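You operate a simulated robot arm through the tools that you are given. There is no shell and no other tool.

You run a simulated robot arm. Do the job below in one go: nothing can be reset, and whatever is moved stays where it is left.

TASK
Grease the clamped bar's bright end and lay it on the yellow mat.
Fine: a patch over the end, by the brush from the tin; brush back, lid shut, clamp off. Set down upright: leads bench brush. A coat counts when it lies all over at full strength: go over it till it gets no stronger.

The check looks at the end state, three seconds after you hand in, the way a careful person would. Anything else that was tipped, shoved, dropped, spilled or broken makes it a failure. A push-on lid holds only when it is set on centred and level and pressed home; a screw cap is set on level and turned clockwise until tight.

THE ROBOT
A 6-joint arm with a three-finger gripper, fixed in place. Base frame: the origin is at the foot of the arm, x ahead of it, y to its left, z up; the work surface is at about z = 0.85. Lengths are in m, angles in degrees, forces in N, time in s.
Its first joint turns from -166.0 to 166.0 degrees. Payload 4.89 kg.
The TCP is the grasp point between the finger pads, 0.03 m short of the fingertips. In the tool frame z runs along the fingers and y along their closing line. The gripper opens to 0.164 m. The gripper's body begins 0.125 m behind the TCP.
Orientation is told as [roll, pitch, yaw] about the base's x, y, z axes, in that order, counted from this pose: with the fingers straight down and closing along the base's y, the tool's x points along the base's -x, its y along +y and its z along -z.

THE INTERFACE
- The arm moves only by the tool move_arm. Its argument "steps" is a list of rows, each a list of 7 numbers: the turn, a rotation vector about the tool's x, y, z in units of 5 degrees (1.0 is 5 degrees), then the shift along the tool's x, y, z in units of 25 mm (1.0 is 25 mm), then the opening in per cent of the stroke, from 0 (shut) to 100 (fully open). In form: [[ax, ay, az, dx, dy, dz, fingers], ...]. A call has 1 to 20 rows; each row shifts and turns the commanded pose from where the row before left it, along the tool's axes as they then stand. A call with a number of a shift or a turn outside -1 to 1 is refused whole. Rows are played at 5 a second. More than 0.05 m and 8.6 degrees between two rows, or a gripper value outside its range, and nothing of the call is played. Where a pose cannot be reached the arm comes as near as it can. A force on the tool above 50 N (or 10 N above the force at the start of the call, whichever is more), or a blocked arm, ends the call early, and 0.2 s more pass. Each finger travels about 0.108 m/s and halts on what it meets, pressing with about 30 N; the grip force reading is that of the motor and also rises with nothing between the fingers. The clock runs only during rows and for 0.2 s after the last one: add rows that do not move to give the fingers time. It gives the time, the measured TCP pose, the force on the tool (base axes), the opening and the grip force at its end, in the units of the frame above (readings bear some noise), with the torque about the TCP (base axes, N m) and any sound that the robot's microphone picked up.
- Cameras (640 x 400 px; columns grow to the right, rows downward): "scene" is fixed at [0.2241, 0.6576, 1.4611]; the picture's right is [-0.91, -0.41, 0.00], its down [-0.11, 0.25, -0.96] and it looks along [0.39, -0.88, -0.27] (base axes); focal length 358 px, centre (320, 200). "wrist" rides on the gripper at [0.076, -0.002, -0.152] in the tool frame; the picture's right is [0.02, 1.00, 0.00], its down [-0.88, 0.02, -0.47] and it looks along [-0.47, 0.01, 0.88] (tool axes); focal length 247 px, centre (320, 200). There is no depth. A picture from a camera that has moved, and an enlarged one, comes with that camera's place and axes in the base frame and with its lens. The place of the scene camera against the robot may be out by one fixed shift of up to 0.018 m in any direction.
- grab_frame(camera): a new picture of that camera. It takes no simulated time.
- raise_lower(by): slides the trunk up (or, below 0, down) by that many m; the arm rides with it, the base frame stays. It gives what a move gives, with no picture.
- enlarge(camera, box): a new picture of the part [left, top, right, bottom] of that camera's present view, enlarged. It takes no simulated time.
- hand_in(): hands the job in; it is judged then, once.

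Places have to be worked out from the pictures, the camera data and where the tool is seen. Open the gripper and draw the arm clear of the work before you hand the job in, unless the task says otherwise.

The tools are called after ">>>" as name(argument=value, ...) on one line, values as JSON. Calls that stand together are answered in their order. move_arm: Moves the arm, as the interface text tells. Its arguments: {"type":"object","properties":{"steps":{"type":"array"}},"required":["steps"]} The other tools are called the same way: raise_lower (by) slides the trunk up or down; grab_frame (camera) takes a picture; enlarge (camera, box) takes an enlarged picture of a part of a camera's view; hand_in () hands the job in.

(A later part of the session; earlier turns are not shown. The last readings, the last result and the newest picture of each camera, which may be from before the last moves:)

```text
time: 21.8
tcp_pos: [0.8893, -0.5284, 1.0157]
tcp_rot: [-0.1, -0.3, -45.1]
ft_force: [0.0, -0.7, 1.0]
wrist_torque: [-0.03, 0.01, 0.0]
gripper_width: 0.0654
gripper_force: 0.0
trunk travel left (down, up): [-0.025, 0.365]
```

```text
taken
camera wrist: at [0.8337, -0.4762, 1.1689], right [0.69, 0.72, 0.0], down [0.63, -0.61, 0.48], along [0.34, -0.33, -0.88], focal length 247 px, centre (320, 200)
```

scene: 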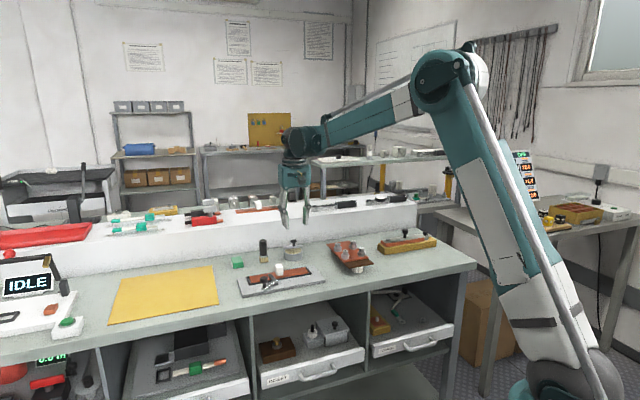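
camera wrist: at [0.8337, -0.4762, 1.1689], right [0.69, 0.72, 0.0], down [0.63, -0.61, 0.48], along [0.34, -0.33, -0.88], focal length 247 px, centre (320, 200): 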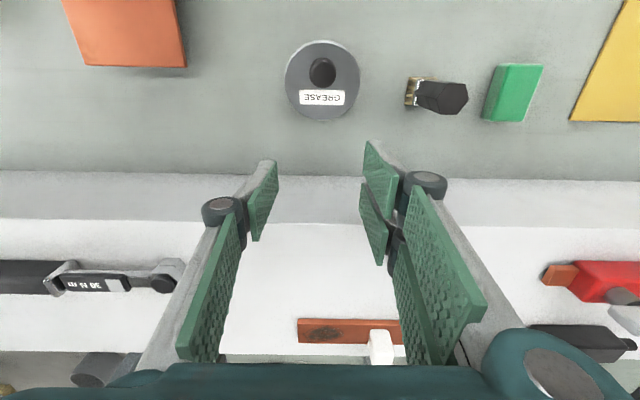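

Reach of 1.03 m works. Check the lid's current state from here.

>>> enlarge(camera="wrist", box=[260, 20, 480, 140])

>>> enlarge(camera="scene", box=[255, 215, 335, 275])

```text
2.91 times, centred on (370, 80) of wrist
camera zoom: at [0.8337, -0.4762, 1.1689], right [0.69, 0.72, 0.0], down [0.63, -0.61, 0.48], along [0.34, -0.33, -0.88], focal length 718 px, centre (174, 549)
```

zoom: 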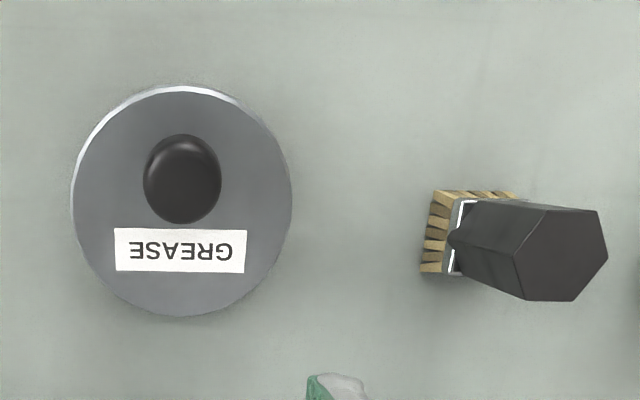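

```text
6.67 times, centred on (295, 245) of scene
camera zoom: at [0.2241, 0.6576, 1.4611], right [-0.91, -0.41, 0.0], down [-0.11, 0.25, -0.96], along [0.39, -0.88, -0.27], focal length 2388 px, centre (487, -100)
```

zoom: 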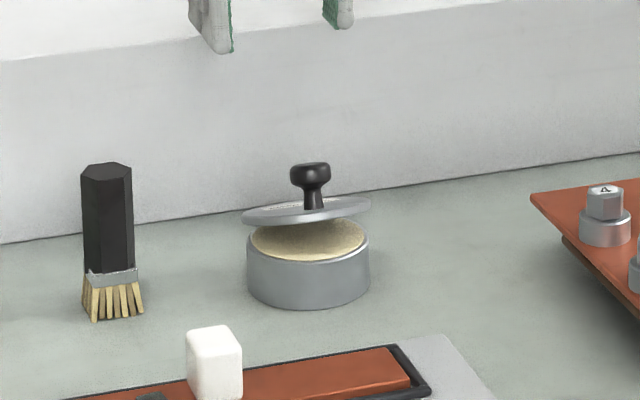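

Knob head at roughly u=0.256, v=0.931 (45° bench axes), z≈0.918. I move over it, descend to z≈0.938 and grip with fingers along the hinge axis.

>>> move_arm(steps=[[0, 0, 0, 0.95, 0, 0, 40], [0, 0, 0, 0.95, 0, 0, 40], [0, 0, 0, 0.95, 0, 0.5, 40], [0, 0, 0, 0, 0, 0.9, 40], [0, 0, 0, 0, 0, 0.9, 40], [0, 0, 0, 0, 0, 0.8, 40], [0, 0, 0, 0, 0, 0, 40]])

>>> enlarge(camera="wrist", box=[220, 100, 420, 260])

>>> enlarge(camera="scene", box=[275, 215, 325, 255])

```text
time: 23.4
tcp_pos: [0.8393, -0.4774, 0.9393]
tcp_rot: [-0.1, -0.2, -45.2]
ft_force: [-0.7, 0.6, 0.2]
wrist_torque: [-0.01, -0.01, -0.02]
gripper_width: 0.0656
gripper_force: 0.1
trunk travel left (down, up): [-0.025, 0.365]
```

```text
2.50 times, centred on (320, 180) of wrist
camera zoom: at [0.784, -0.4243, 1.091], right [0.69, 0.72, 0.0], down [0.63, -0.61, 0.48], along [0.34, -0.33, -0.88], focal length 617 px, centre (320, 250)
```

zoom: 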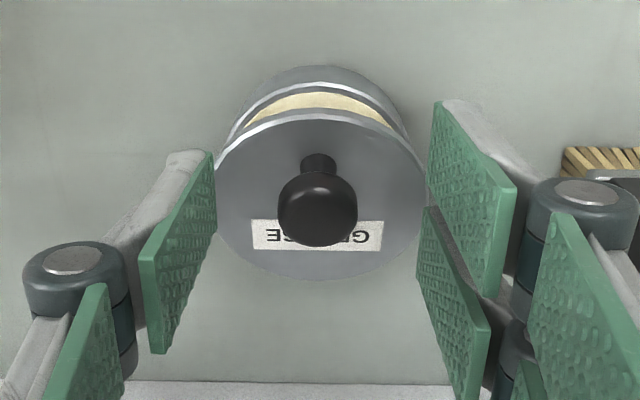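

```text
10.00 times, centred on (300, 235) of scene
camera zoom: at [0.2241, 0.6576, 1.4611], right [-0.91, -0.41, 0.0], down [-0.11, 0.25, -0.96], along [0.39, -0.88, -0.27], focal length 3583 px, centre (520, -150)
```

zoom: 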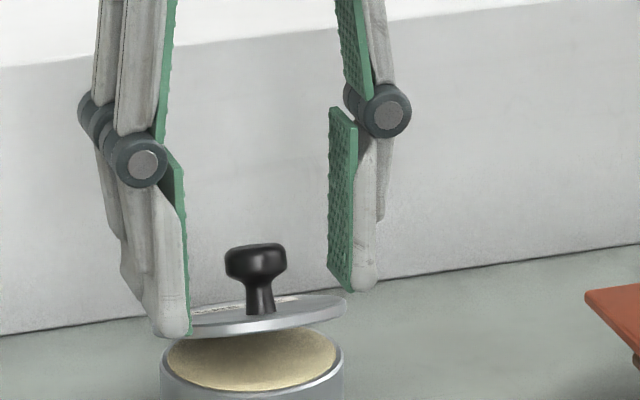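

Well placed. Close on the knob and begin following the arc with small steps.

>>> move_arm(steps=[[0, 0, 0, 0, 0, 0, 25], [0, 0, 0, 0, 0, 0, 18], [0, 0, 0, 0, 0, 0, 14], [0, 0, 0, 0, 0, 0, 6], [0, 0, 0, 0, 0, 0, 6], [0, 0, 0, 0, 0, 0, 6]])

>>> move_arm(steps=[[0, 0, 0, -0.196, 0, -0.252, 6], [0, 0, 0, -0.232, 0, -0.22, 6], [0, 0, 0, 0, 0, 0, 6]])

>>> enlarge(camera="scene", box=[275, 215, 325, 255])

```text
time: 24.8
tcp_pos: [0.8391, -0.4774, 0.9388]
tcp_rot: [-0.2, -0.2, -45.2]
ft_force: [-13.4, -8.3, -4.4]
wrist_torque: [-0.02, 0.6, 0.01]
gripper_width: 0.0216
gripper_force: 44.5
trunk travel left (down, up): [-0.025, 0.365]
```

```text
time: 25.6
tcp_pos: [0.8457, -0.4865, 0.9521]
tcp_rot: [-0.2, -0.2, -45.2]
ft_force: [-28.3, 0.8, -7.2]
wrist_torque: [0.93, 1.46, -0.05]
gripper_width: 0.0222
gripper_force: 44.8
trunk travel left (down, up): [-0.025, 0.365]
```

```text
10.00 times, centred on (300, 235) of scene
camera zoom: at [0.2241, 0.6576, 1.4611], right [-0.91, -0.41, 0.0], down [-0.11, 0.25, -0.96], along [0.39, -0.88, -0.27], focal length 3583 px, centre (520, -150)
```

zoom: 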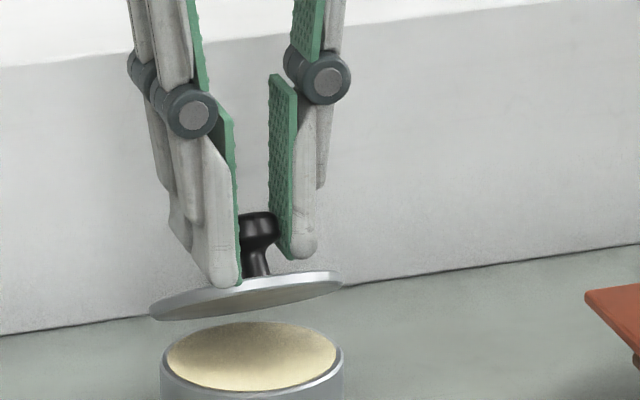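

The lid swings open with it. Continue along the arc with slight correction of the side load.

>>> move_arm(steps=[[0, 0, 0, -0.24, -0.04, -0.2, 6], [0, 0, 0, -0.27, 0, -0.16, 6], [0, 0, 0, 0, 0, 0, 6]])

>>> move_arm(steps=[[0, 0, 0, -0.29, 0, -0.12, 6], [0, 0, 0, -0.31, 0, -0.07, 6], [0, 0, 0, 0, 0, 0, 6]])

>>> enlarge(camera="scene", box=[275, 215, 325, 255])

```text
time: 26.4
tcp_pos: [0.8542, -0.4928, 0.9615]
tcp_rot: [-0.1, -0.3, -45.2]
ft_force: [-20.5, 21.2, 5.3]
wrist_torque: [1.9, 1.15, -0.23]
gripper_width: 0.0235
gripper_force: 44.7
trunk travel left (down, up): [-0.025, 0.365]
```

```text
time: 27.2
tcp_pos: [0.8664, -0.5061, 0.966]
tcp_rot: [-0.1, -0.4, -45.2]
ft_force: [19.4, 16.7, 15.2]
wrist_torque: [0.27, -0.65, -0.21]
gripper_width: 0.023
gripper_force: 44.9
trunk travel left (down, up): [-0.025, 0.365]
```

```text
10.00 times, centred on (300, 235) of scene
camera zoom: at [0.2241, 0.6576, 1.4611], right [-0.91, -0.41, 0.0], down [-0.11, 0.25, -0.96], along [0.39, -0.88, -0.27], focal length 3583 px, centre (520, -150)
```

zoom: 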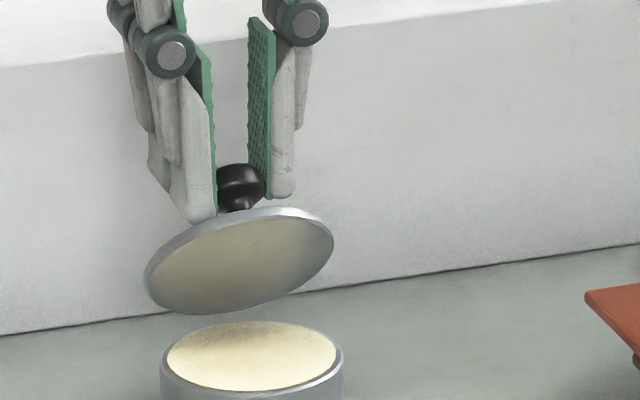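

The lid's lower edge appears separated or skewed; check from the wrist camera.

>>> grab_frame(camera="wrist")

>>> enlarge(camera="wrist", box=[250, 90, 390, 210])

>>> enlarge(camera="scene", box=[280, 235, 320, 265])

```text
taken
camera wrist: at [0.81, -0.4517, 1.118], right [0.69, 0.72, 0.0], down [0.63, -0.61, 0.48], along [0.34, -0.33, -0.88], focal length 247 px, centre (320, 200)
```

wrist: 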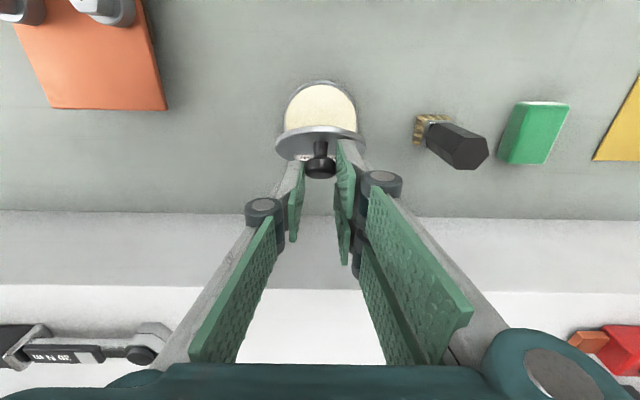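

```text
3.33 times, centred on (320, 150) of wrist
camera zoom: at [0.81, -0.4517, 1.118], right [0.69, 0.72, 0.0], down [0.63, -0.61, 0.48], along [0.34, -0.33, -0.88], focal length 823 px, centre (320, 367)
```

zoom: 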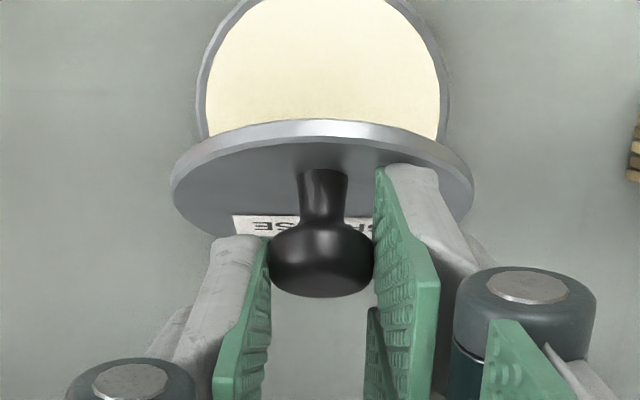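

```text
13.33 times, centred on (300, 250) of scene
camera zoom: at [0.2241, 0.6576, 1.4611], right [-0.91, -0.41, 0.0], down [-0.11, 0.25, -0.96], along [0.39, -0.88, -0.27], focal length 4777 px, centre (587, -467)
```

zoom: 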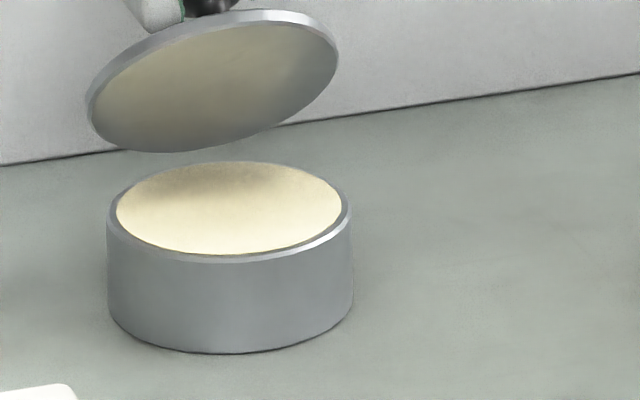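

Lid is ~55° open and still tracks the far-side hinge. I continue to past vertical with small side correction.

>>> move_arm(steps=[[0, 0, 0, -0.32, 0.02, -0.06, 6], [0, 0, 0, -0.32, 0, -0.03, 6], [0, 0, 0, 0, 0, 0, 6]])

>>> move_arm(steps=[[0, 0, 0, -0.32, 0, 0.02, 6], [0, 0, 0, -0.32, 0, 0.06, 6], [0, 0, 0, 0, 0, 0, 6]])

>>> enlarge(camera="wrist", box=[250, 60, 390, 210])

>>> enlarge(camera="scene", box=[275, 215, 325, 265])

```text
time: 28.0
tcp_pos: [0.8745, -0.5146, 0.9671]
tcp_rot: [-0.2, -0.3, -45.3]
ft_force: [0.1, 27.1, -5.1]
wrist_torque: [1.39, 0.81, -0.23]
gripper_width: 0.0225
gripper_force: 44.5
trunk travel left (down, up): [-0.025, 0.365]
```

```text
time: 28.8
tcp_pos: [0.8869, -0.526, 0.9671]
tcp_rot: [-0.2, -0.3, -45.2]
ft_force: [5.3, 27.8, 9.5]
wrist_torque: [1.52, 0.62, -0.43]
gripper_width: 0.0225
gripper_force: 44.8
trunk travel left (down, up): [-0.025, 0.365]
```

```text
2.67 times, centred on (320, 135) of wrist
camera zoom: at [0.8316, -0.4729, 1.119], right [0.69, 0.72, 0.0], down [0.63, -0.61, 0.48], along [0.34, -0.33, -0.88], focal length 659 px, centre (320, 373)
```

zoom: 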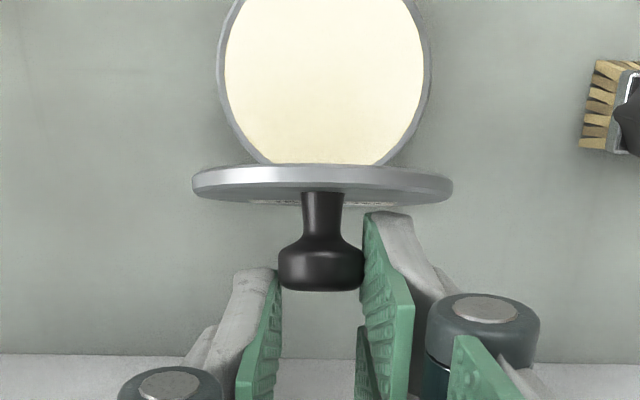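

```text
8.00 times, centred on (300, 240) of scene
camera zoom: at [0.2241, 0.6576, 1.4611], right [-0.91, -0.41, 0.0], down [-0.11, 0.25, -0.96], along [0.39, -0.88, -0.27], focal length 2866 px, centre (480, -120)
```

zoom: 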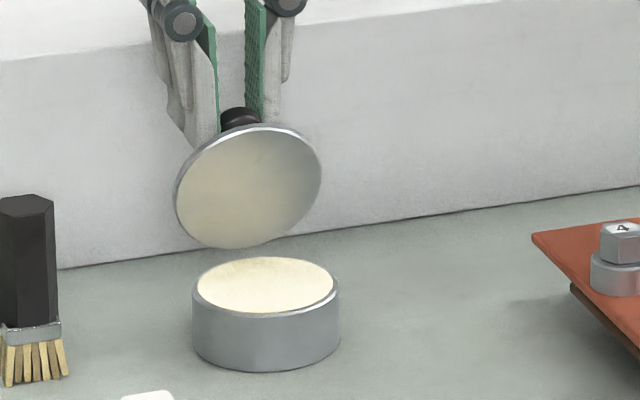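

Now ~75–80° open. A few more arc steps to take it past vertical.

>>> move_arm(steps=[[0, 0, 0, -0.3, -0.02, 0.05, 6], [0, 0, 0, -0.3, 0, 0.08, 6], [0, 0, 0, 0, 0, 0, 6]])

>>> move_arm(steps=[[0, 0, 0, -0.28, 0, 0.12, 6], [0, 0, 0, -0.26, 0, 0.15, 6], [0, 0, 0, 0, 0, 0, 6]])

>>> enlarge(camera="wrist", box=[250, 40, 390, 210])

>>> enlarge(camera="scene", box=[275, 215, 325, 265])

```text
time: 29.6
tcp_pos: [0.8985, -0.5382, 0.9612]
tcp_rot: [-0.2, -0.4, -45.1]
ft_force: [29.9, 19.7, 5.0]
wrist_torque: [0.23, -0.77, -0.75]
gripper_width: 0.0239
gripper_force: 17.7
trunk travel left (down, up): [-0.025, 0.365]
```

```text
time: 30.4
tcp_pos: [0.9065, -0.5456, 0.9554]
tcp_rot: [-0.3, -0.4, -45.3]
ft_force: [19.9, 28.6, -1.0]
wrist_torque: [0.69, -0.1, -0.65]
gripper_width: 0.024
gripper_force: 17.2
trunk travel left (down, up): [-0.025, 0.365]
```

```text
2.35 times, centred on (320, 125) of wrist
camera zoom: at [0.8516, -0.4936, 1.1076], right [0.69, 0.72, 0.0], down [0.63, -0.61, 0.48], along [0.34, -0.33, -0.88], focal length 581 px, centre (320, 376)
```

zoom: 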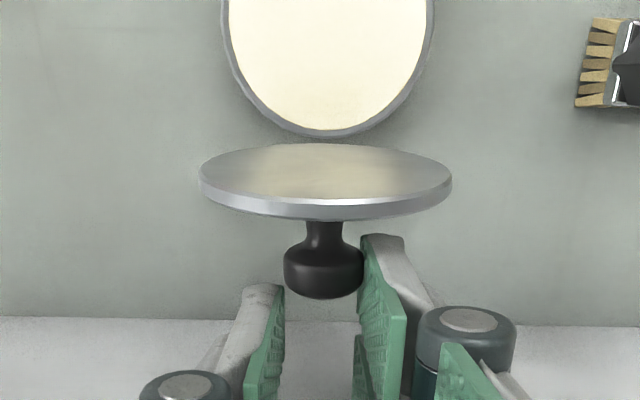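

```text
8.00 times, centred on (300, 240) of scene
camera zoom: at [0.2241, 0.6576, 1.4611], right [-0.91, -0.41, 0.0], down [-0.11, 0.25, -0.96], along [0.39, -0.88, -0.27], focal length 2866 px, centre (480, -120)
```

zoom: 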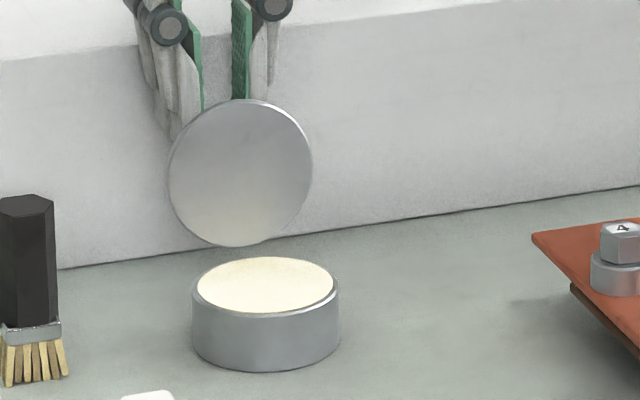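

Lid is past vertical (~105°), and the side load shows it is still anchored by its hinge. I release gently and check that it stays.

>>> move_arm(steps=[[0, 0, 0, 0, 0, 0, 14], [0, 0, 0, 0, 0, 0, 16], [0, 0, 0, 0, 0, 0, 18], [0, 0, 0, 0, 0, 0, 25], [0, 0, 0, 0, 0, 0, 25]])

>>> enlarge(camera="wrist", box=[250, 40, 390, 210])

>>> enlarge(camera="scene", box=[275, 215, 325, 265])

```text
time: 31.6
tcp_pos: [0.9054, -0.5482, 0.9556]
tcp_rot: [-0.3, -0.3, -45.3]
ft_force: [0.4, 0.3, -0.2]
wrist_torque: [0.0, -0.01, -0.01]
gripper_width: 0.041
gripper_force: 0.0
trunk travel left (down, up): [-0.025, 0.365]
```

```text
2.35 times, centred on (320, 125) of wrist
camera zoom: at [0.8506, -0.4948, 1.1079], right [0.69, 0.72, 0.0], down [0.63, -0.61, 0.48], along [0.34, -0.33, -0.88], focal length 581 px, centre (320, 376)
```

zoom: 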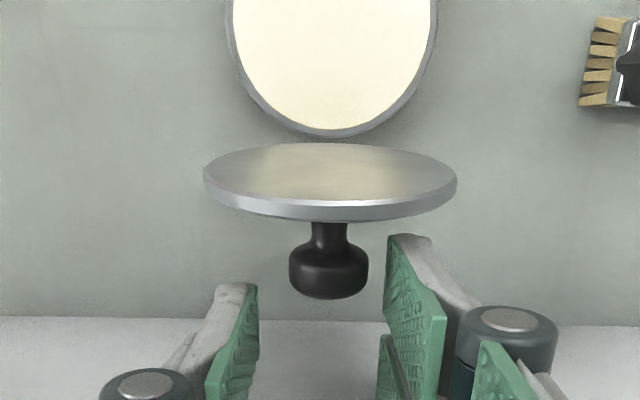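

```text
8.00 times, centred on (300, 240) of scene
camera zoom: at [0.2241, 0.6576, 1.4611], right [-0.91, -0.41, 0.0], down [-0.11, 0.25, -0.96], along [0.39, -0.88, -0.27], focal length 2866 px, centre (480, -120)
```

zoom: 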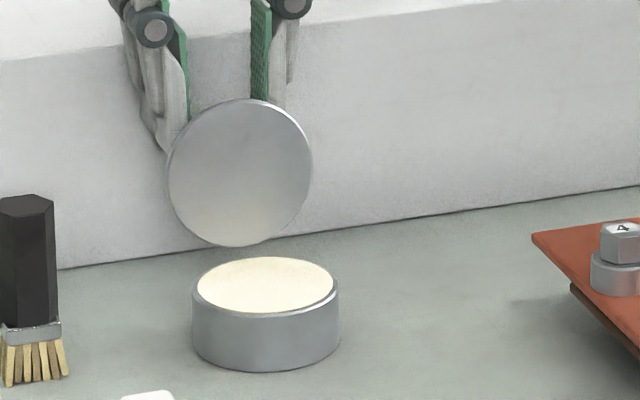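

The lid stays open on its own. I raise the hand clear, turn to yaw +45° (brush handle flats face across the bench), and move over the brush at about u=0.363, v=0.945.

>>> move_arm(steps=[[0, 0, 0, 0, 0, -1, 25], [0, 0, 0, 0, 0, -1, 25], [0, 0, 0, 0, 0, -1, 25], [0, 0, 0, 0, 0, -1, 25], [0, 0, -1, 0.4, 0, 0, 35], [0, 0, -1, 0.4, 0, 0, 35], [0, 0, -1, 0.4, 0, 0, 35], [0, 0, -1, 0.4, 0, 0, 35], [0, 0, -1, 0, 0, 0, 35], [0, 0, -1, 0, 0, 0, 35], [0, 0, -1, 0, 0, 0, 35], [0, 0, -1, 0, 0, 0, 35], [0, 0, -1, 0, 0, 0, 35], [0, 0, -1, 0, 0, 0, 35], [0, 0, -1, 0, 0, 0, 35], [0, 0, -1, 0, 0, 0, 35], [0, 0, -1, 0, 0, 0, 35], [0, 0, -1, 0, 0, 0, 35], [0, 0, -1, 0, 0, 0, 35], [0, 0, -1, 0, 0, 0, 35]])

>>> move_arm(steps=[[0, 0, -1, 0, 0, 0, 35], [0, 0, -1, 0, 0, 0, 35], [0, 0, 0, 0, 0, 0, 35]])

>>> grab_frame(camera="wrist")

```text
time: 35.8
tcp_pos: [0.8755, -0.5238, 1.0552]
tcp_rot: [-0.3, 0.2, 34.7]
ft_force: [-0.1, -0.2, -0.1]
wrist_torque: [-0.03, 0.02, 0.01]
gripper_width: 0.0575
gripper_force: 0.0
trunk travel left (down, up): [-0.025, 0.365]
```

```text
time: 36.6
tcp_pos: [0.8759, -0.5233, 1.0545]
tcp_rot: [-0.2, 0.1, 44.9]
ft_force: [-0.5, 0.2, 0.0]
wrist_torque: [0.0, 0.0, -0.03]
gripper_width: 0.0577
gripper_force: 0.2
trunk travel left (down, up): [-0.025, 0.365]
```

```text
taken
camera wrist: at [0.8217, -0.5785, 1.2088], right [-0.72, 0.69, 0.0], down [0.61, 0.64, 0.47], along [0.33, 0.34, -0.88], focal length 247 px, centre (320, 200)
```

wrist: 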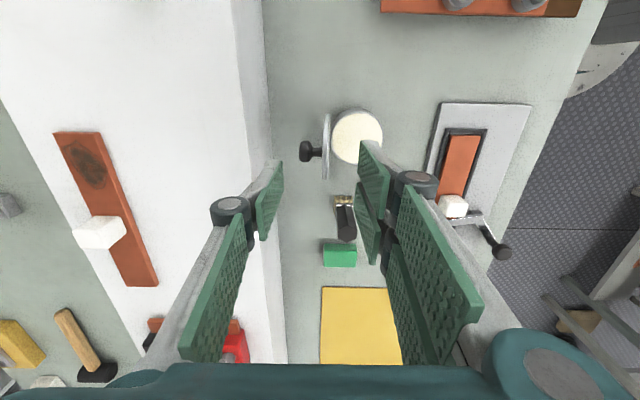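

Great view of tin, brush and mat. Zoom on the brush for its exact location and orientation.

>>> enlarge(camera="wrist", box=[290, 170, 390, 270])

>>> enlarge(camera="wrist", box=[280, 80, 420, 180])

```text
4.00 times, centred on (340, 220) of wrist
camera zoom: at [0.8217, -0.5785, 1.2088], right [-0.72, 0.69, 0.0], down [0.61, 0.64, 0.47], along [0.33, 0.34, -0.88], focal length 988 px, centre (240, 120)
```

zoom: 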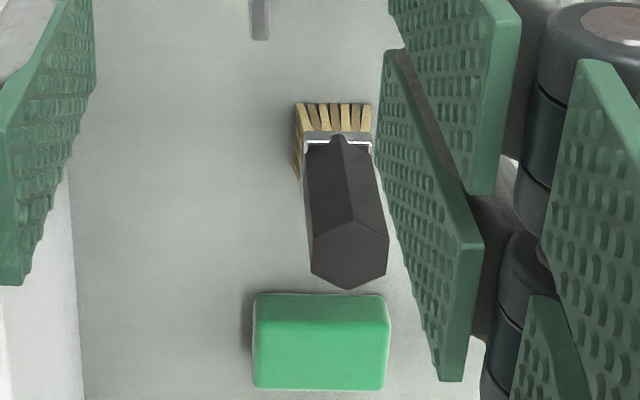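

```text
4.00 times, centred on (350, 130) of wrist
camera zoom: at [0.8217, -0.5785, 1.2088], right [-0.72, 0.69, 0.0], down [0.61, 0.64, 0.47], along [0.33, 0.34, -0.88], focal length 988 px, centre (200, 480)
```

zoom: 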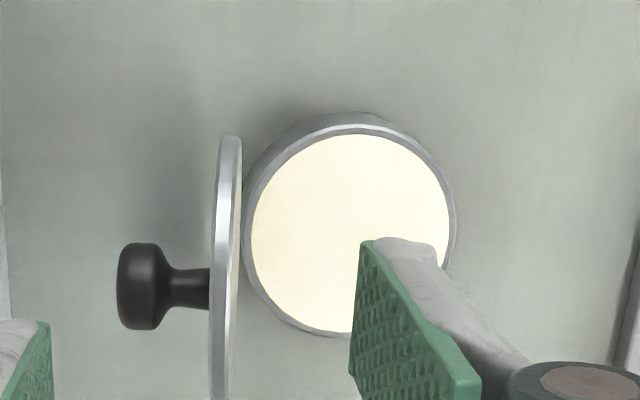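

Brush handle is near u≈0.367, v≈0.949, top z≈0.941, flats facing ±v. I move above it at z≈0.99.

>>> move_arm(steps=[[0, 0, 0, -0.8, 0.27, 0, 35], [0, 0, 0, -0.8, 0.27, 0, 35], [0, 0, 0, -0.8, 0.27, 0, 35], [0, 0, 0, -0.8, 0.27, 0, 35], [0, 0, 0, -0.8, 0.27, 0, 35], [0, 0, 0, -0.71, 0.27, 0.8, 35], [0, 0, 0, 0, 0, 0.9, 35], [0, 0, 0, 0, 0, 0.9, 35], [0, 0, 0, 0, 0, 0, 35]])

>>> enlarge(camera="wrist", box=[220, 100, 420, 260])

>>> enlarge(camera="scene", box=[235, 205, 315, 265])

```text
time: 38.6
tcp_pos: [0.9329, -0.4098, 0.9882]
tcp_rot: [-0.3, 0.2, 44.8]
ft_force: [-0.3, -0.1, 0.1]
wrist_torque: [-0.02, -0.01, 0.02]
gripper_width: 0.0574
gripper_force: 0.0
trunk travel left (down, up): [-0.025, 0.365]
```

```text
2.50 times, centred on (320, 180) of wrist
camera zoom: at [0.8789, -0.4652, 1.142], right [-0.72, 0.69, 0.0], down [0.61, 0.64, 0.47], along [0.33, 0.34, -0.88], focal length 617 px, centre (320, 250)
```

zoom: 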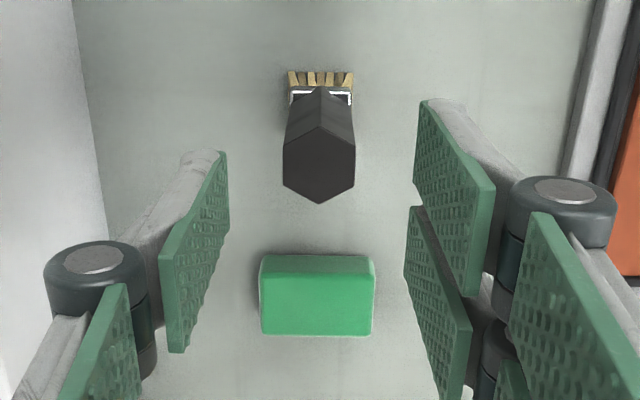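

```text
6.67 times, centred on (275, 235) of scene
camera zoom: at [0.2241, 0.6576, 1.4611], right [-0.91, -0.41, 0.0], down [-0.11, 0.25, -0.96], along [0.39, -0.88, -0.27], focal length 2388 px, centre (620, -33)
```

zoom: 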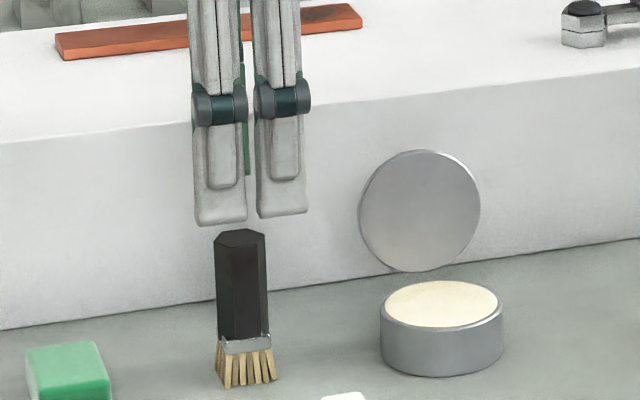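

Aligned on the handle. Descend to z≈0.925 and grip the handle.

>>> move_arm(steps=[[0, 0, 0, 0.1, 0, 0.85, 35], [0, 0, 0, 0, 0, 0.85, 35], [0, 0, 0, 0, 0, 0.83, 35], [0, 0, 0, 0, 0, 0, 25], [0, 0, 0, 0, 0, 0, 19], [0, 0, 0, 0, 0, 0, 15], [0, 0, 0, 0, 0, 0, 8], [0, 0, 0, 0, 0, 0, 8], [0, 0, 0, 0, 0, 0, 8]])

>>> enlarge(camera="wrist", box=[220, 100, 420, 260])

>>> enlarge(camera="scene", box=[235, 205, 315, 265])

```text
time: 40.6
tcp_pos: [0.9292, -0.4132, 0.9277]
tcp_rot: [-0.3, 0.2, 44.8]
ft_force: [0.8, 0.0, -0.3]
wrist_torque: [0.01, -0.02, 0.0]
gripper_width: 0.025
gripper_force: 30.2
trunk travel left (down, up): [-0.025, 0.365]
```

```text
2.50 times, centred on (320, 180) of wrist
camera zoom: at [0.8751, -0.469, 1.0799], right [-0.72, 0.69, 0.0], down [0.61, 0.64, 0.47], along [0.33, 0.34, -0.88], focal length 617 px, centre (320, 250)
```

zoom: 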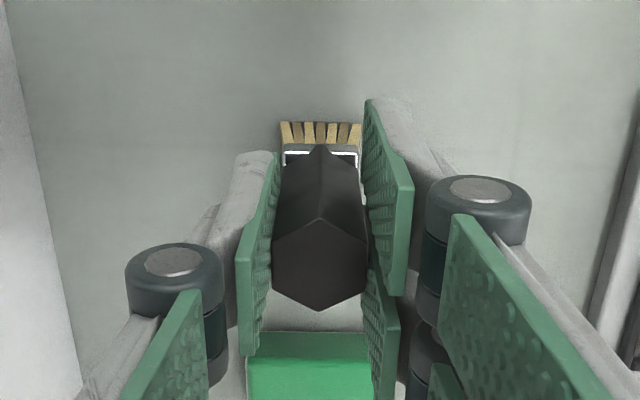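

```text
6.67 times, centred on (275, 235) of scene
camera zoom: at [0.2241, 0.6576, 1.4611], right [-0.91, -0.41, 0.0], down [-0.11, 0.25, -0.96], along [0.39, -0.88, -0.27], focal length 2388 px, centre (620, -33)
```

zoom: 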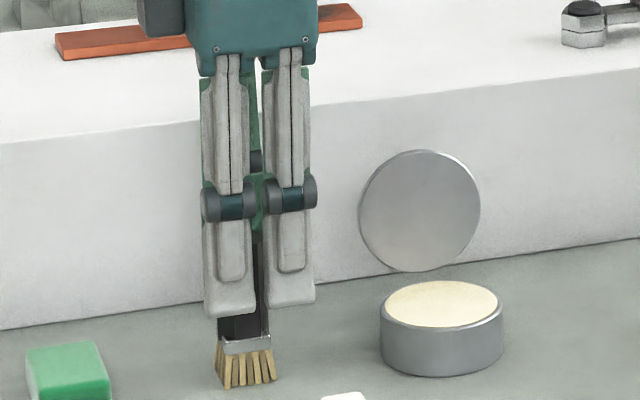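

Brush is gripped (25 mm) at u=0.365, v=0.949, z=0.928 — its home. I lift it and carry it over the tin.

>>> move_arm(steps=[[0, 0, 0, 0, 0, -0.3, 8], [0, 0, 0, 0, 0, -0.7, 8], [0, 0, 0, 0, 0, -1, 8], [0, 0, 0, 0, 0, -1, 8], [0, 0, 0, 0, 0, -1, 8], [0, 0, 0, 0, 0, -0.6, 8], [0, 0, 0, 0.8, 0.16, 0, 8], [0, 0, 0, 0.9, 0.16, 0, 8], [0, 0, 0, 0.9, 0.16, 0, 8], [0, 0, 0, 0.9, 0.16, 0, 8], [0, 0, 0, 0.9, 0, 0, 8], [0, 0, 0, 0.12, 0, 0, 8], [0, 0, 0, 0, 0, 0, 8]])

>>> grab_frame(camera="wrist")

>>> enlarge(camera="scene", box=[245, 205, 325, 265])

```text
time: 43.4
tcp_pos: [0.8369, -0.4819, 1.0422]
tcp_rot: [-0.3, 0.2, 44.8]
ft_force: [0.0, -0.1, -0.6]
wrist_torque: [0.03, -0.01, 0.0]
gripper_width: 0.0248
gripper_force: 30.1
trunk travel left (down, up): [-0.025, 0.365]
```

```text
taken
camera wrist: at [0.7838, -0.5368, 1.1952], right [-0.72, 0.69, 0.0], down [0.61, 0.64, 0.47], along [0.33, 0.34, -0.88], focal length 247 px, centre (320, 200)
```

wrist: 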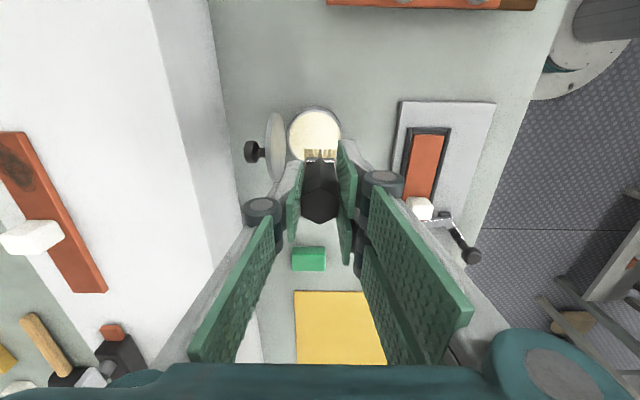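

```text
6.67 times, centred on (285, 235) of scene
camera zoom: at [0.2241, 0.6576, 1.4611], right [-0.91, -0.41, 0.0], down [-0.11, 0.25, -0.96], along [0.39, -0.88, -0.27], focal length 2388 px, centre (553, -33)
```

zoom: 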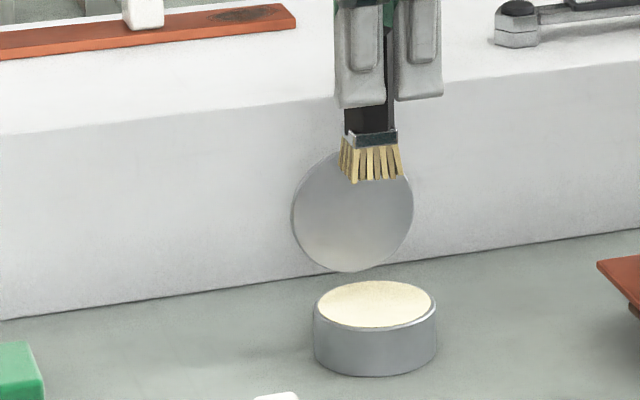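

Brush is centred above the tin. Descend toward the grease, gently at the end.

>>> move_arm(steps=[[0, 0, 0, 0, 0, 0.9, 8], [0, 0, 0, 0, 0, 0.9, 8], [0, 0, 0, 0, 0, 0.9, 8], [0, 0, 0, 0, 0, 0.4, 8], [0, 0, 0, 0, 0, 0.2, 8], [0, 0, 0, 0, 0, 0.2, 8], [0, 0, 0, 0, 0, 0, 8]])

>>> enlarge(camera="scene", box=[255, 215, 325, 265])

>>> enlarge(camera="wrist", box=[240, 80, 400, 240])

```text
time: 45.0
tcp_pos: [0.8346, -0.4819, 0.9571]
tcp_rot: [-0.3, 0.2, 44.9]
ft_force: [5.8, -1.8, 20.1]
wrist_torque: [0.19, -0.37, -0.05]
gripper_width: 0.025
gripper_force: 30.0
trunk travel left (down, up): [-0.025, 0.365]
```

```text
8.00 times, centred on (290, 240) of scene
camera zoom: at [0.2241, 0.6576, 1.4611], right [-0.91, -0.41, 0.0], down [-0.11, 0.25, -0.96], along [0.39, -0.88, -0.27], focal length 2866 px, centre (560, -120)
```

zoom: 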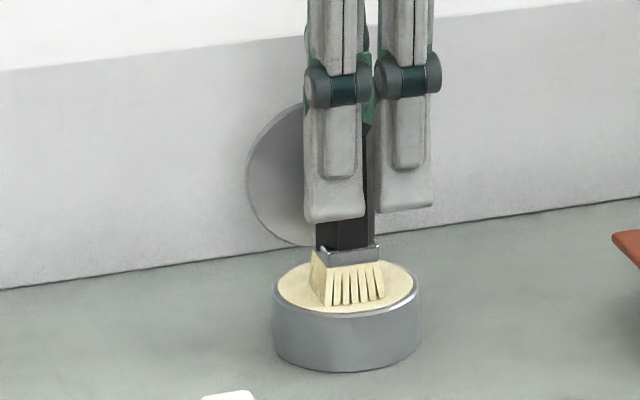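

```text
2.50 times, centred on (320, 160) of wrist
camera zoom: at [0.7819, -0.5358, 1.1096], right [-0.72, 0.69, -0.01], down [0.61, 0.64, 0.47], along [0.33, 0.34, -0.88], focal length 617 px, centre (320, 300)
```

zoom: 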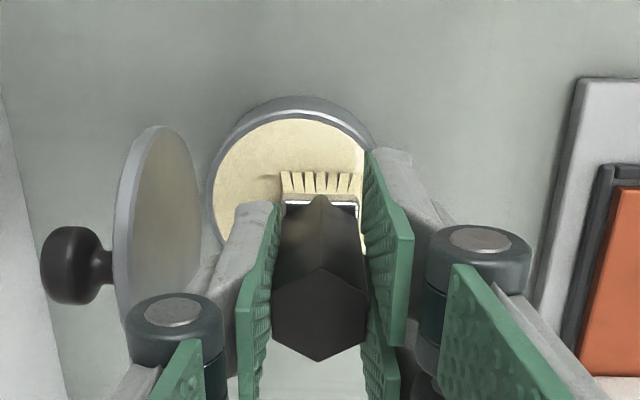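

The bristles touched the grease (20 N) and look loaded. A small swirl, then lift and carry to above the bar's free end (u≈0.28, v≈0.7895).

>>> move_arm(steps=[[0, 0, 0, 0.1, 0, 0, 8], [0, 0, 0, -0.2, 0, 0, 8], [0, 0, 0, 0.1, 0, 0, 8], [0, 0, 0, 0, 0, -0.3, 8], [0, 0, 0, 0, 0, -0.8, 8], [0, 0, 0, 0, 0, -1, 8], [0, 0, 0, 0, 0, -1, 8], [0, 0, 0, -0.2, 0.8, 0, 8], [0, 0, 0, -0.2, 0.95, 0, 8], [0, 0, 0, -0.2, 0.95, 0, 8], [0, 0, 0, -0.2, 0.95, 0, 8], [0, 0, 0, -0.2, 0.95, 0, 8], [0, 0, 0, -0.2, 0.95, 0, 8], [0, 0, 0, 0, 0.17, 0, 8], [0, 0, 0, 0, 0, 0, 8]])

>>> grab_frame(camera="wrist")

>>> enlarge(camera="scene", box=[240, 215, 330, 300])

```text
time: 48.2
tcp_pos: [0.7569, -0.3573, 1.0315]
tcp_rot: [-0.4, 0.2, 44.8]
ft_force: [0.4, 0.2, -0.4]
wrist_torque: [0.02, 0.0, 0.01]
gripper_width: 0.025
gripper_force: 29.8
trunk travel left (down, up): [-0.025, 0.365]
```

```text
taken
camera wrist: at [0.7037, -0.4128, 1.1848], right [-0.72, 0.69, 0.0], down [0.61, 0.64, 0.47], along [0.33, 0.34, -0.88], focal length 247 px, centre (320, 200)
```

wrist: 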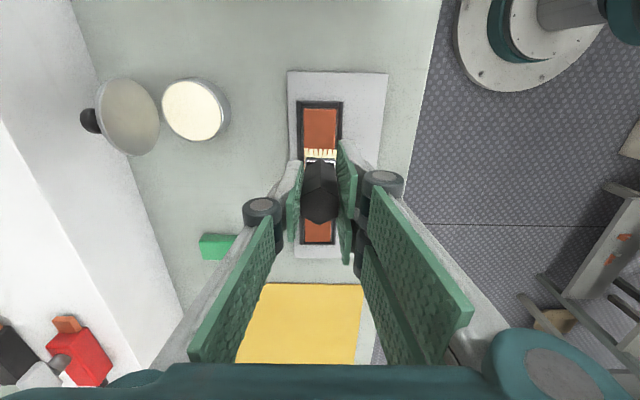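

```text
4.71 times, centred on (285, 258) of scene
camera zoom: at [0.2241, 0.6576, 1.4611], right [-0.91, -0.41, 0.0], down [-0.11, 0.25, -0.96], along [0.39, -0.88, -0.27], focal length 1686 px, centre (485, -71)
```

zoom: 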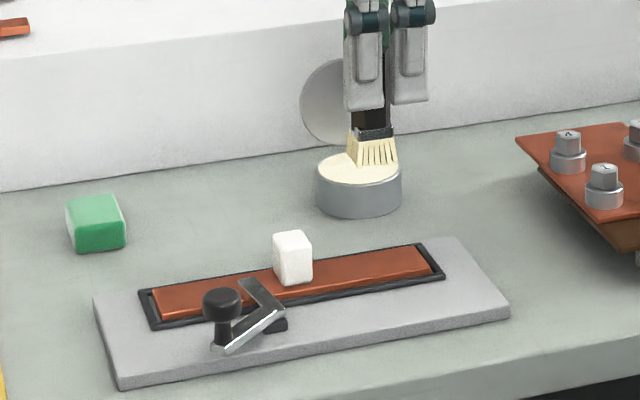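

Positioned above the bar end. Zoom to verify bar edges relative to the brush.

>>> enlarge(camera="wrist", box=[270, 90, 370, 190])

```text
4.00 times, centred on (320, 140) of wrist
camera zoom: at [0.7037, -0.4128, 1.1848], right [-0.72, 0.69, 0.0], down [0.61, 0.64, 0.47], along [0.33, 0.34, -0.88], focal length 988 px, centre (320, 440)
```

zoom: 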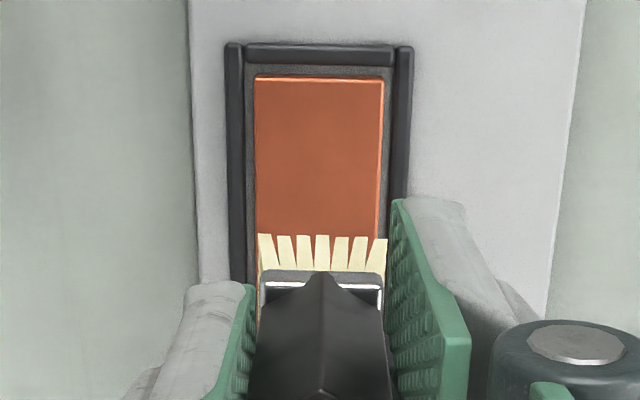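

Bar spans v 0.770–0.809 with its end at u=0.2505; brush footprint ≈31 mm (v) × ~20 mm (u), so two lanes plus edge overlap suffice. Descend to light contact.

>>> move_arm(steps=[[0, 0, 0, 0, -0.07, 0.8, 8], [0, 0, 0, 0, 0, 0.9, 8], [0, 0, 0, 0, 0, 0.9, 8], [0, 0, 0, 0, 0, 0.5, 8], [0, 0, 0, 0, 0, 0.1, 8], [0, 0, 0, 0, 0, 0.1, 8], [0, 0, 0, 0, 0, 0, 8]])

>>> enlarge(camera="scene", box=[260, 235, 330, 295])

```text
time: 49.8
tcp_pos: [0.7581, -0.3606, 0.9494]
tcp_rot: [-0.3, 0.2, 44.9]
ft_force: [0.4, -0.2, -0.4]
wrist_torque: [0.0, 0.03, -0.02]
gripper_width: 0.025
gripper_force: 30.3
trunk travel left (down, up): [-0.025, 0.365]
```

```text
6.67 times, centred on (295, 265) of scene
camera zoom: at [0.2241, 0.6576, 1.4611], right [-0.91, -0.41, 0.0], down [-0.11, 0.25, -0.96], along [0.39, -0.88, -0.27], focal length 2388 px, centre (487, -233)
```

zoom: 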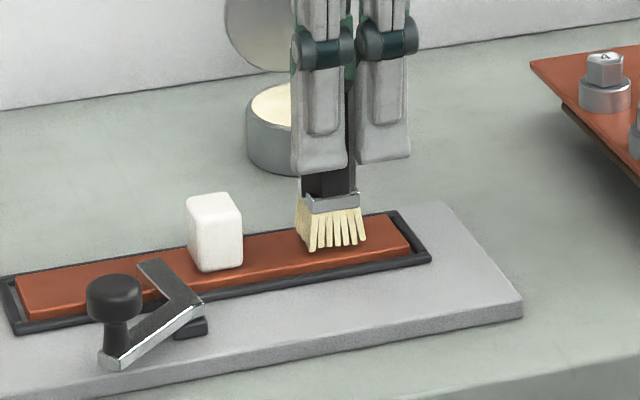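

Almost touching. Lower by ~1 mm steps until a light force shows.

>>> move_arm(steps=[[0, 0, 0, 0, 0, 0.05, 8], [0, 0, 0, 0, 0, 0.05, 8], [0, 0, 0, 0, 0, 0, 8]])

>>> move_arm(steps=[[0, 0, 0, 0, 0, 0.04, 8], [0, 0, 0, 0, 0, 0, 8]])

```text
time: 50.6
tcp_pos: [0.7584, -0.3595, 0.947]
tcp_rot: [-0.4, 0.1, 44.9]
ft_force: [0.6, 0.3, -0.7]
wrist_torque: [-0.01, -0.02, -0.02]
gripper_width: 0.0251
gripper_force: 29.9
trunk travel left (down, up): [-0.025, 0.365]
```

```text
time: 51.2
tcp_pos: [0.7587, -0.36, 0.9465]
tcp_rot: [-0.3, 0.3, 44.8]
ft_force: [4.4, -3.3, 20.8]
wrist_torque: [-0.03, -0.34, -0.06]
gripper_width: 0.025
gripper_force: 30.2
trunk travel left (down, up): [-0.025, 0.365]
```

Contact at z≈0.9465 (20 N). I stroke along the bar: to the end, then back toward the block, lightly.

>>> move_arm(steps=[[0, 0, 0, 0.24, 0, -0.01, 8], [0, 0, 0, 0.24, 0, 0, 8], [0, 0, 0, 0.24, 0, 0, 8], [0, 0, 0, 0.24, 0, 0, 8], [0, 0, 0, -0.3, 0, 0, 8], [0, 0, 0, -0.3, 0, 0, 8], [0, 0, 0, -0.3, 0, 0, 8], [0, 0, 0, -0.3, 0, 0, 8], [0, 0, 0, -0.3, 0, 0, 8], [0, 0, 0, -0.3, 0, 0, 8], [0, 0, 0, -0.3, 0, 0, 8]])

>>> enlarge(camera="wrist", box=[260, 90, 380, 210])

>>> enlarge(camera="scene", box=[270, 245, 330, 290])

```text
time: 53.6
tcp_pos: [0.7786, -0.34, 0.9467]
tcp_rot: [-0.2, 0.3, 44.8]
ft_force: [-3.5, -3.1, 16.5]
wrist_torque: [-0.21, 0.24, 0.0]
gripper_width: 0.0249
gripper_force: 30.0
trunk travel left (down, up): [-0.025, 0.365]
```

```text
3.33 times, centred on (320, 150) of wrist
camera zoom: at [0.7247, -0.3953, 1.0988], right [-0.72, 0.69, 0.0], down [0.61, 0.64, 0.47], along [0.33, 0.34, -0.88], focal length 823 px, centre (320, 367)
```

zoom: 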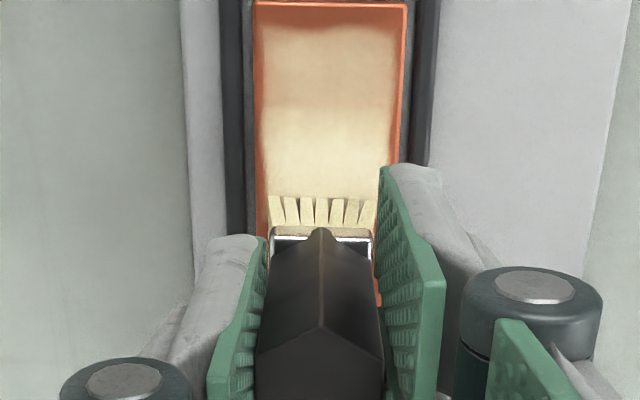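

```text
8.89 times, centred on (300, 268) of scene
camera zoom: at [0.2241, 0.6576, 1.4611], right [-0.91, -0.41, 0.0], down [-0.11, 0.25, -0.96], along [0.39, -0.88, -0.27], focal length 3185 px, centre (498, -400)
```

zoom: 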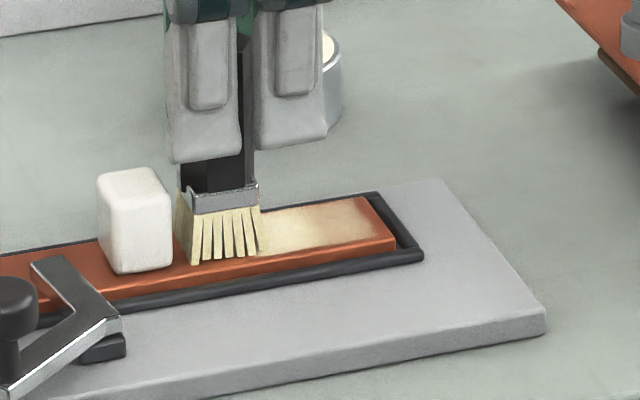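

Grease is going on well. Now the two side lanes and the end edge.

>>> move_arm(steps=[[0, 0, 0, 0, -0.19, 0, 8], [0, 0, 0, 0.31, 0, 0, 8], [0, 0, 0, 0.31, 0, 0, 8], [0, 0, 0, 0.31, 0, 0, 8], [0, 0, 0, 0.31, 0, 0, 8], [0, 0, 0, 0.31, 0, 0, 8], [0, 0, 0, 0.31, 0, 0, 8], [0, 0, 0, 0.3, 0, 0, 8], [0, 0, 0, 0, 0.19, 0, 8], [0, 0, 0, 0, 0.19, 0, 8], [0, 0, 0, -0.3, 0, 0, 8], [0, 0, 0, -0.31, 0, 0, 8], [0, 0, 0, -0.31, 0, 0, 8], [0, 0, 0, -0.31, 0, 0, 8], [0, 0, 0, -0.31, 0, 0, 8], [0, 0, 0, -0.31, 0, 0, 8], [0, 0, 0, -0.31, 0, 0, 8], [0, 0, 0, 0, 0, 0, 8]])

>>> enlarge(camera="wrist", box=[260, 90, 380, 210])

>>> enlarge(camera="scene", box=[270, 245, 330, 290])

```text
time: 57.4
tcp_pos: [0.7738, -0.3359, 0.9455]
tcp_rot: [-0.4, 0.3, 44.8]
ft_force: [-3.8, -2.9, 11.4]
wrist_torque: [-0.19, 0.23, 0.04]
gripper_width: 0.0251
gripper_force: 29.8
trunk travel left (down, up): [-0.025, 0.365]
```

```text
3.33 times, centred on (320, 150) of wrist
camera zoom: at [0.7207, -0.3918, 1.098], right [-0.72, 0.69, 0.0], down [0.61, 0.64, 0.47], along [0.33, 0.34, -0.88], focal length 823 px, centre (320, 367)
```

zoom: 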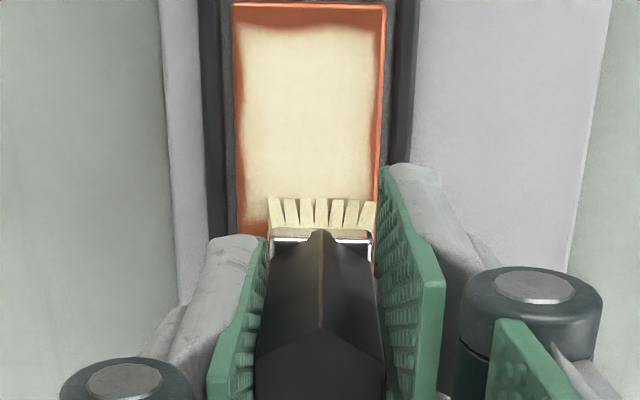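

```text
8.89 times, centred on (300, 268) of scene
camera zoom: at [0.2241, 0.6576, 1.4611], right [-0.91, -0.41, 0.0], down [-0.11, 0.25, -0.96], along [0.39, -0.88, -0.27], focal length 3185 px, centre (498, -400)
```

zoom: 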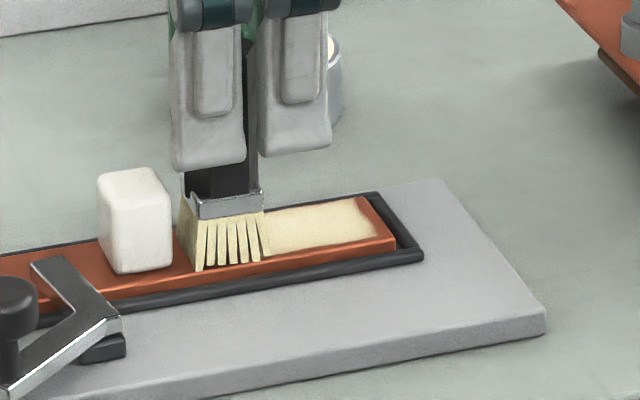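

Coat is nearly full; thin borders remain at the end and sides. I go round again with lanes further out (±7 mm) and closer to the end.

>>> move_arm(steps=[[0, 0, 0, 0, 0.08, 0, 8], [0, 0, 0, 0.33, 0, 0, 8], [0, 0, 0, 0.33, 0, 0, 8], [0, 0, 0, 0.33, 0, 0, 8], [0, 0, 0, 0.33, 0, 0, 8], [0, 0, 0, 0.33, 0, 0, 8], [0, 0, 0, 0.33, 0, 0, 8], [0, 0, 0, 0.32, 0, 0, 8], [0, 0, 0, 0, -0.18, 0, 8], [0, 0, 0, 0, -0.18, 0, 8], [0, 0, 0, 0, -0.18, 0, 8], [0, 0, 0, -0.33, 0, 0, 8], [0, 0, 0, -0.33, 0, 0, 8], [0, 0, 0, -0.33, 0, 0, 8], [0, 0, 0, -0.33, 0, 0, 8], [0, 0, 0, -0.33, 0, 0, 8], [0, 0, 0, -0.33, 0, 0, 8], [0, 0, 0, -0.32, 0, 0, 8], [0, 0, 0, 0, 0, 0, 8]])

>>> enlarge(camera="wrist", box=[260, 90, 380, 210])

>>> enlarge(camera="scene", box=[270, 245, 330, 290])

```text
time: 61.4
tcp_pos: [0.7834, -0.3452, 0.9455]
tcp_rot: [-0.3, 0.2, 44.7]
ft_force: [-1.0, -2.4, 8.1]
wrist_torque: [-0.1, 0.07, 0.03]
gripper_width: 0.0248
gripper_force: 30.2
trunk travel left (down, up): [-0.025, 0.365]
```

```text
3.33 times, centred on (320, 150) of wrist
camera zoom: at [0.7303, -0.4003, 1.098], right [-0.72, 0.69, 0.0], down [0.61, 0.64, 0.47], along [0.33, 0.34, -0.88], focal length 823 px, centre (320, 367)
```

zoom: 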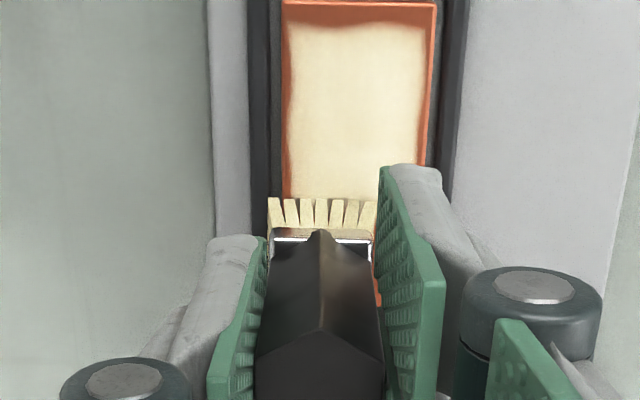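

```text
8.89 times, centred on (300, 268) of scene
camera zoom: at [0.2241, 0.6576, 1.4611], right [-0.91, -0.41, 0.0], down [-0.11, 0.25, -0.96], along [0.39, -0.88, -0.27], focal length 3185 px, centre (498, -400)
```

zoom: 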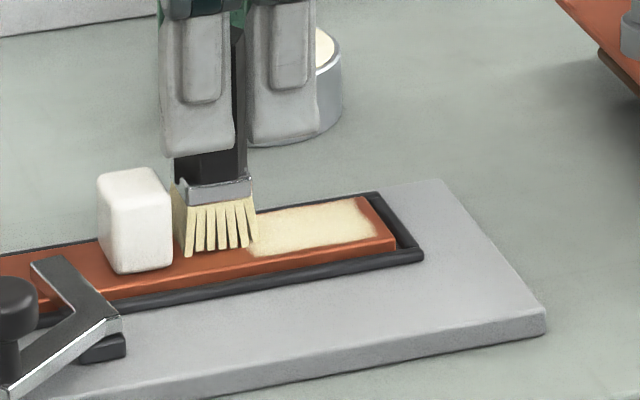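

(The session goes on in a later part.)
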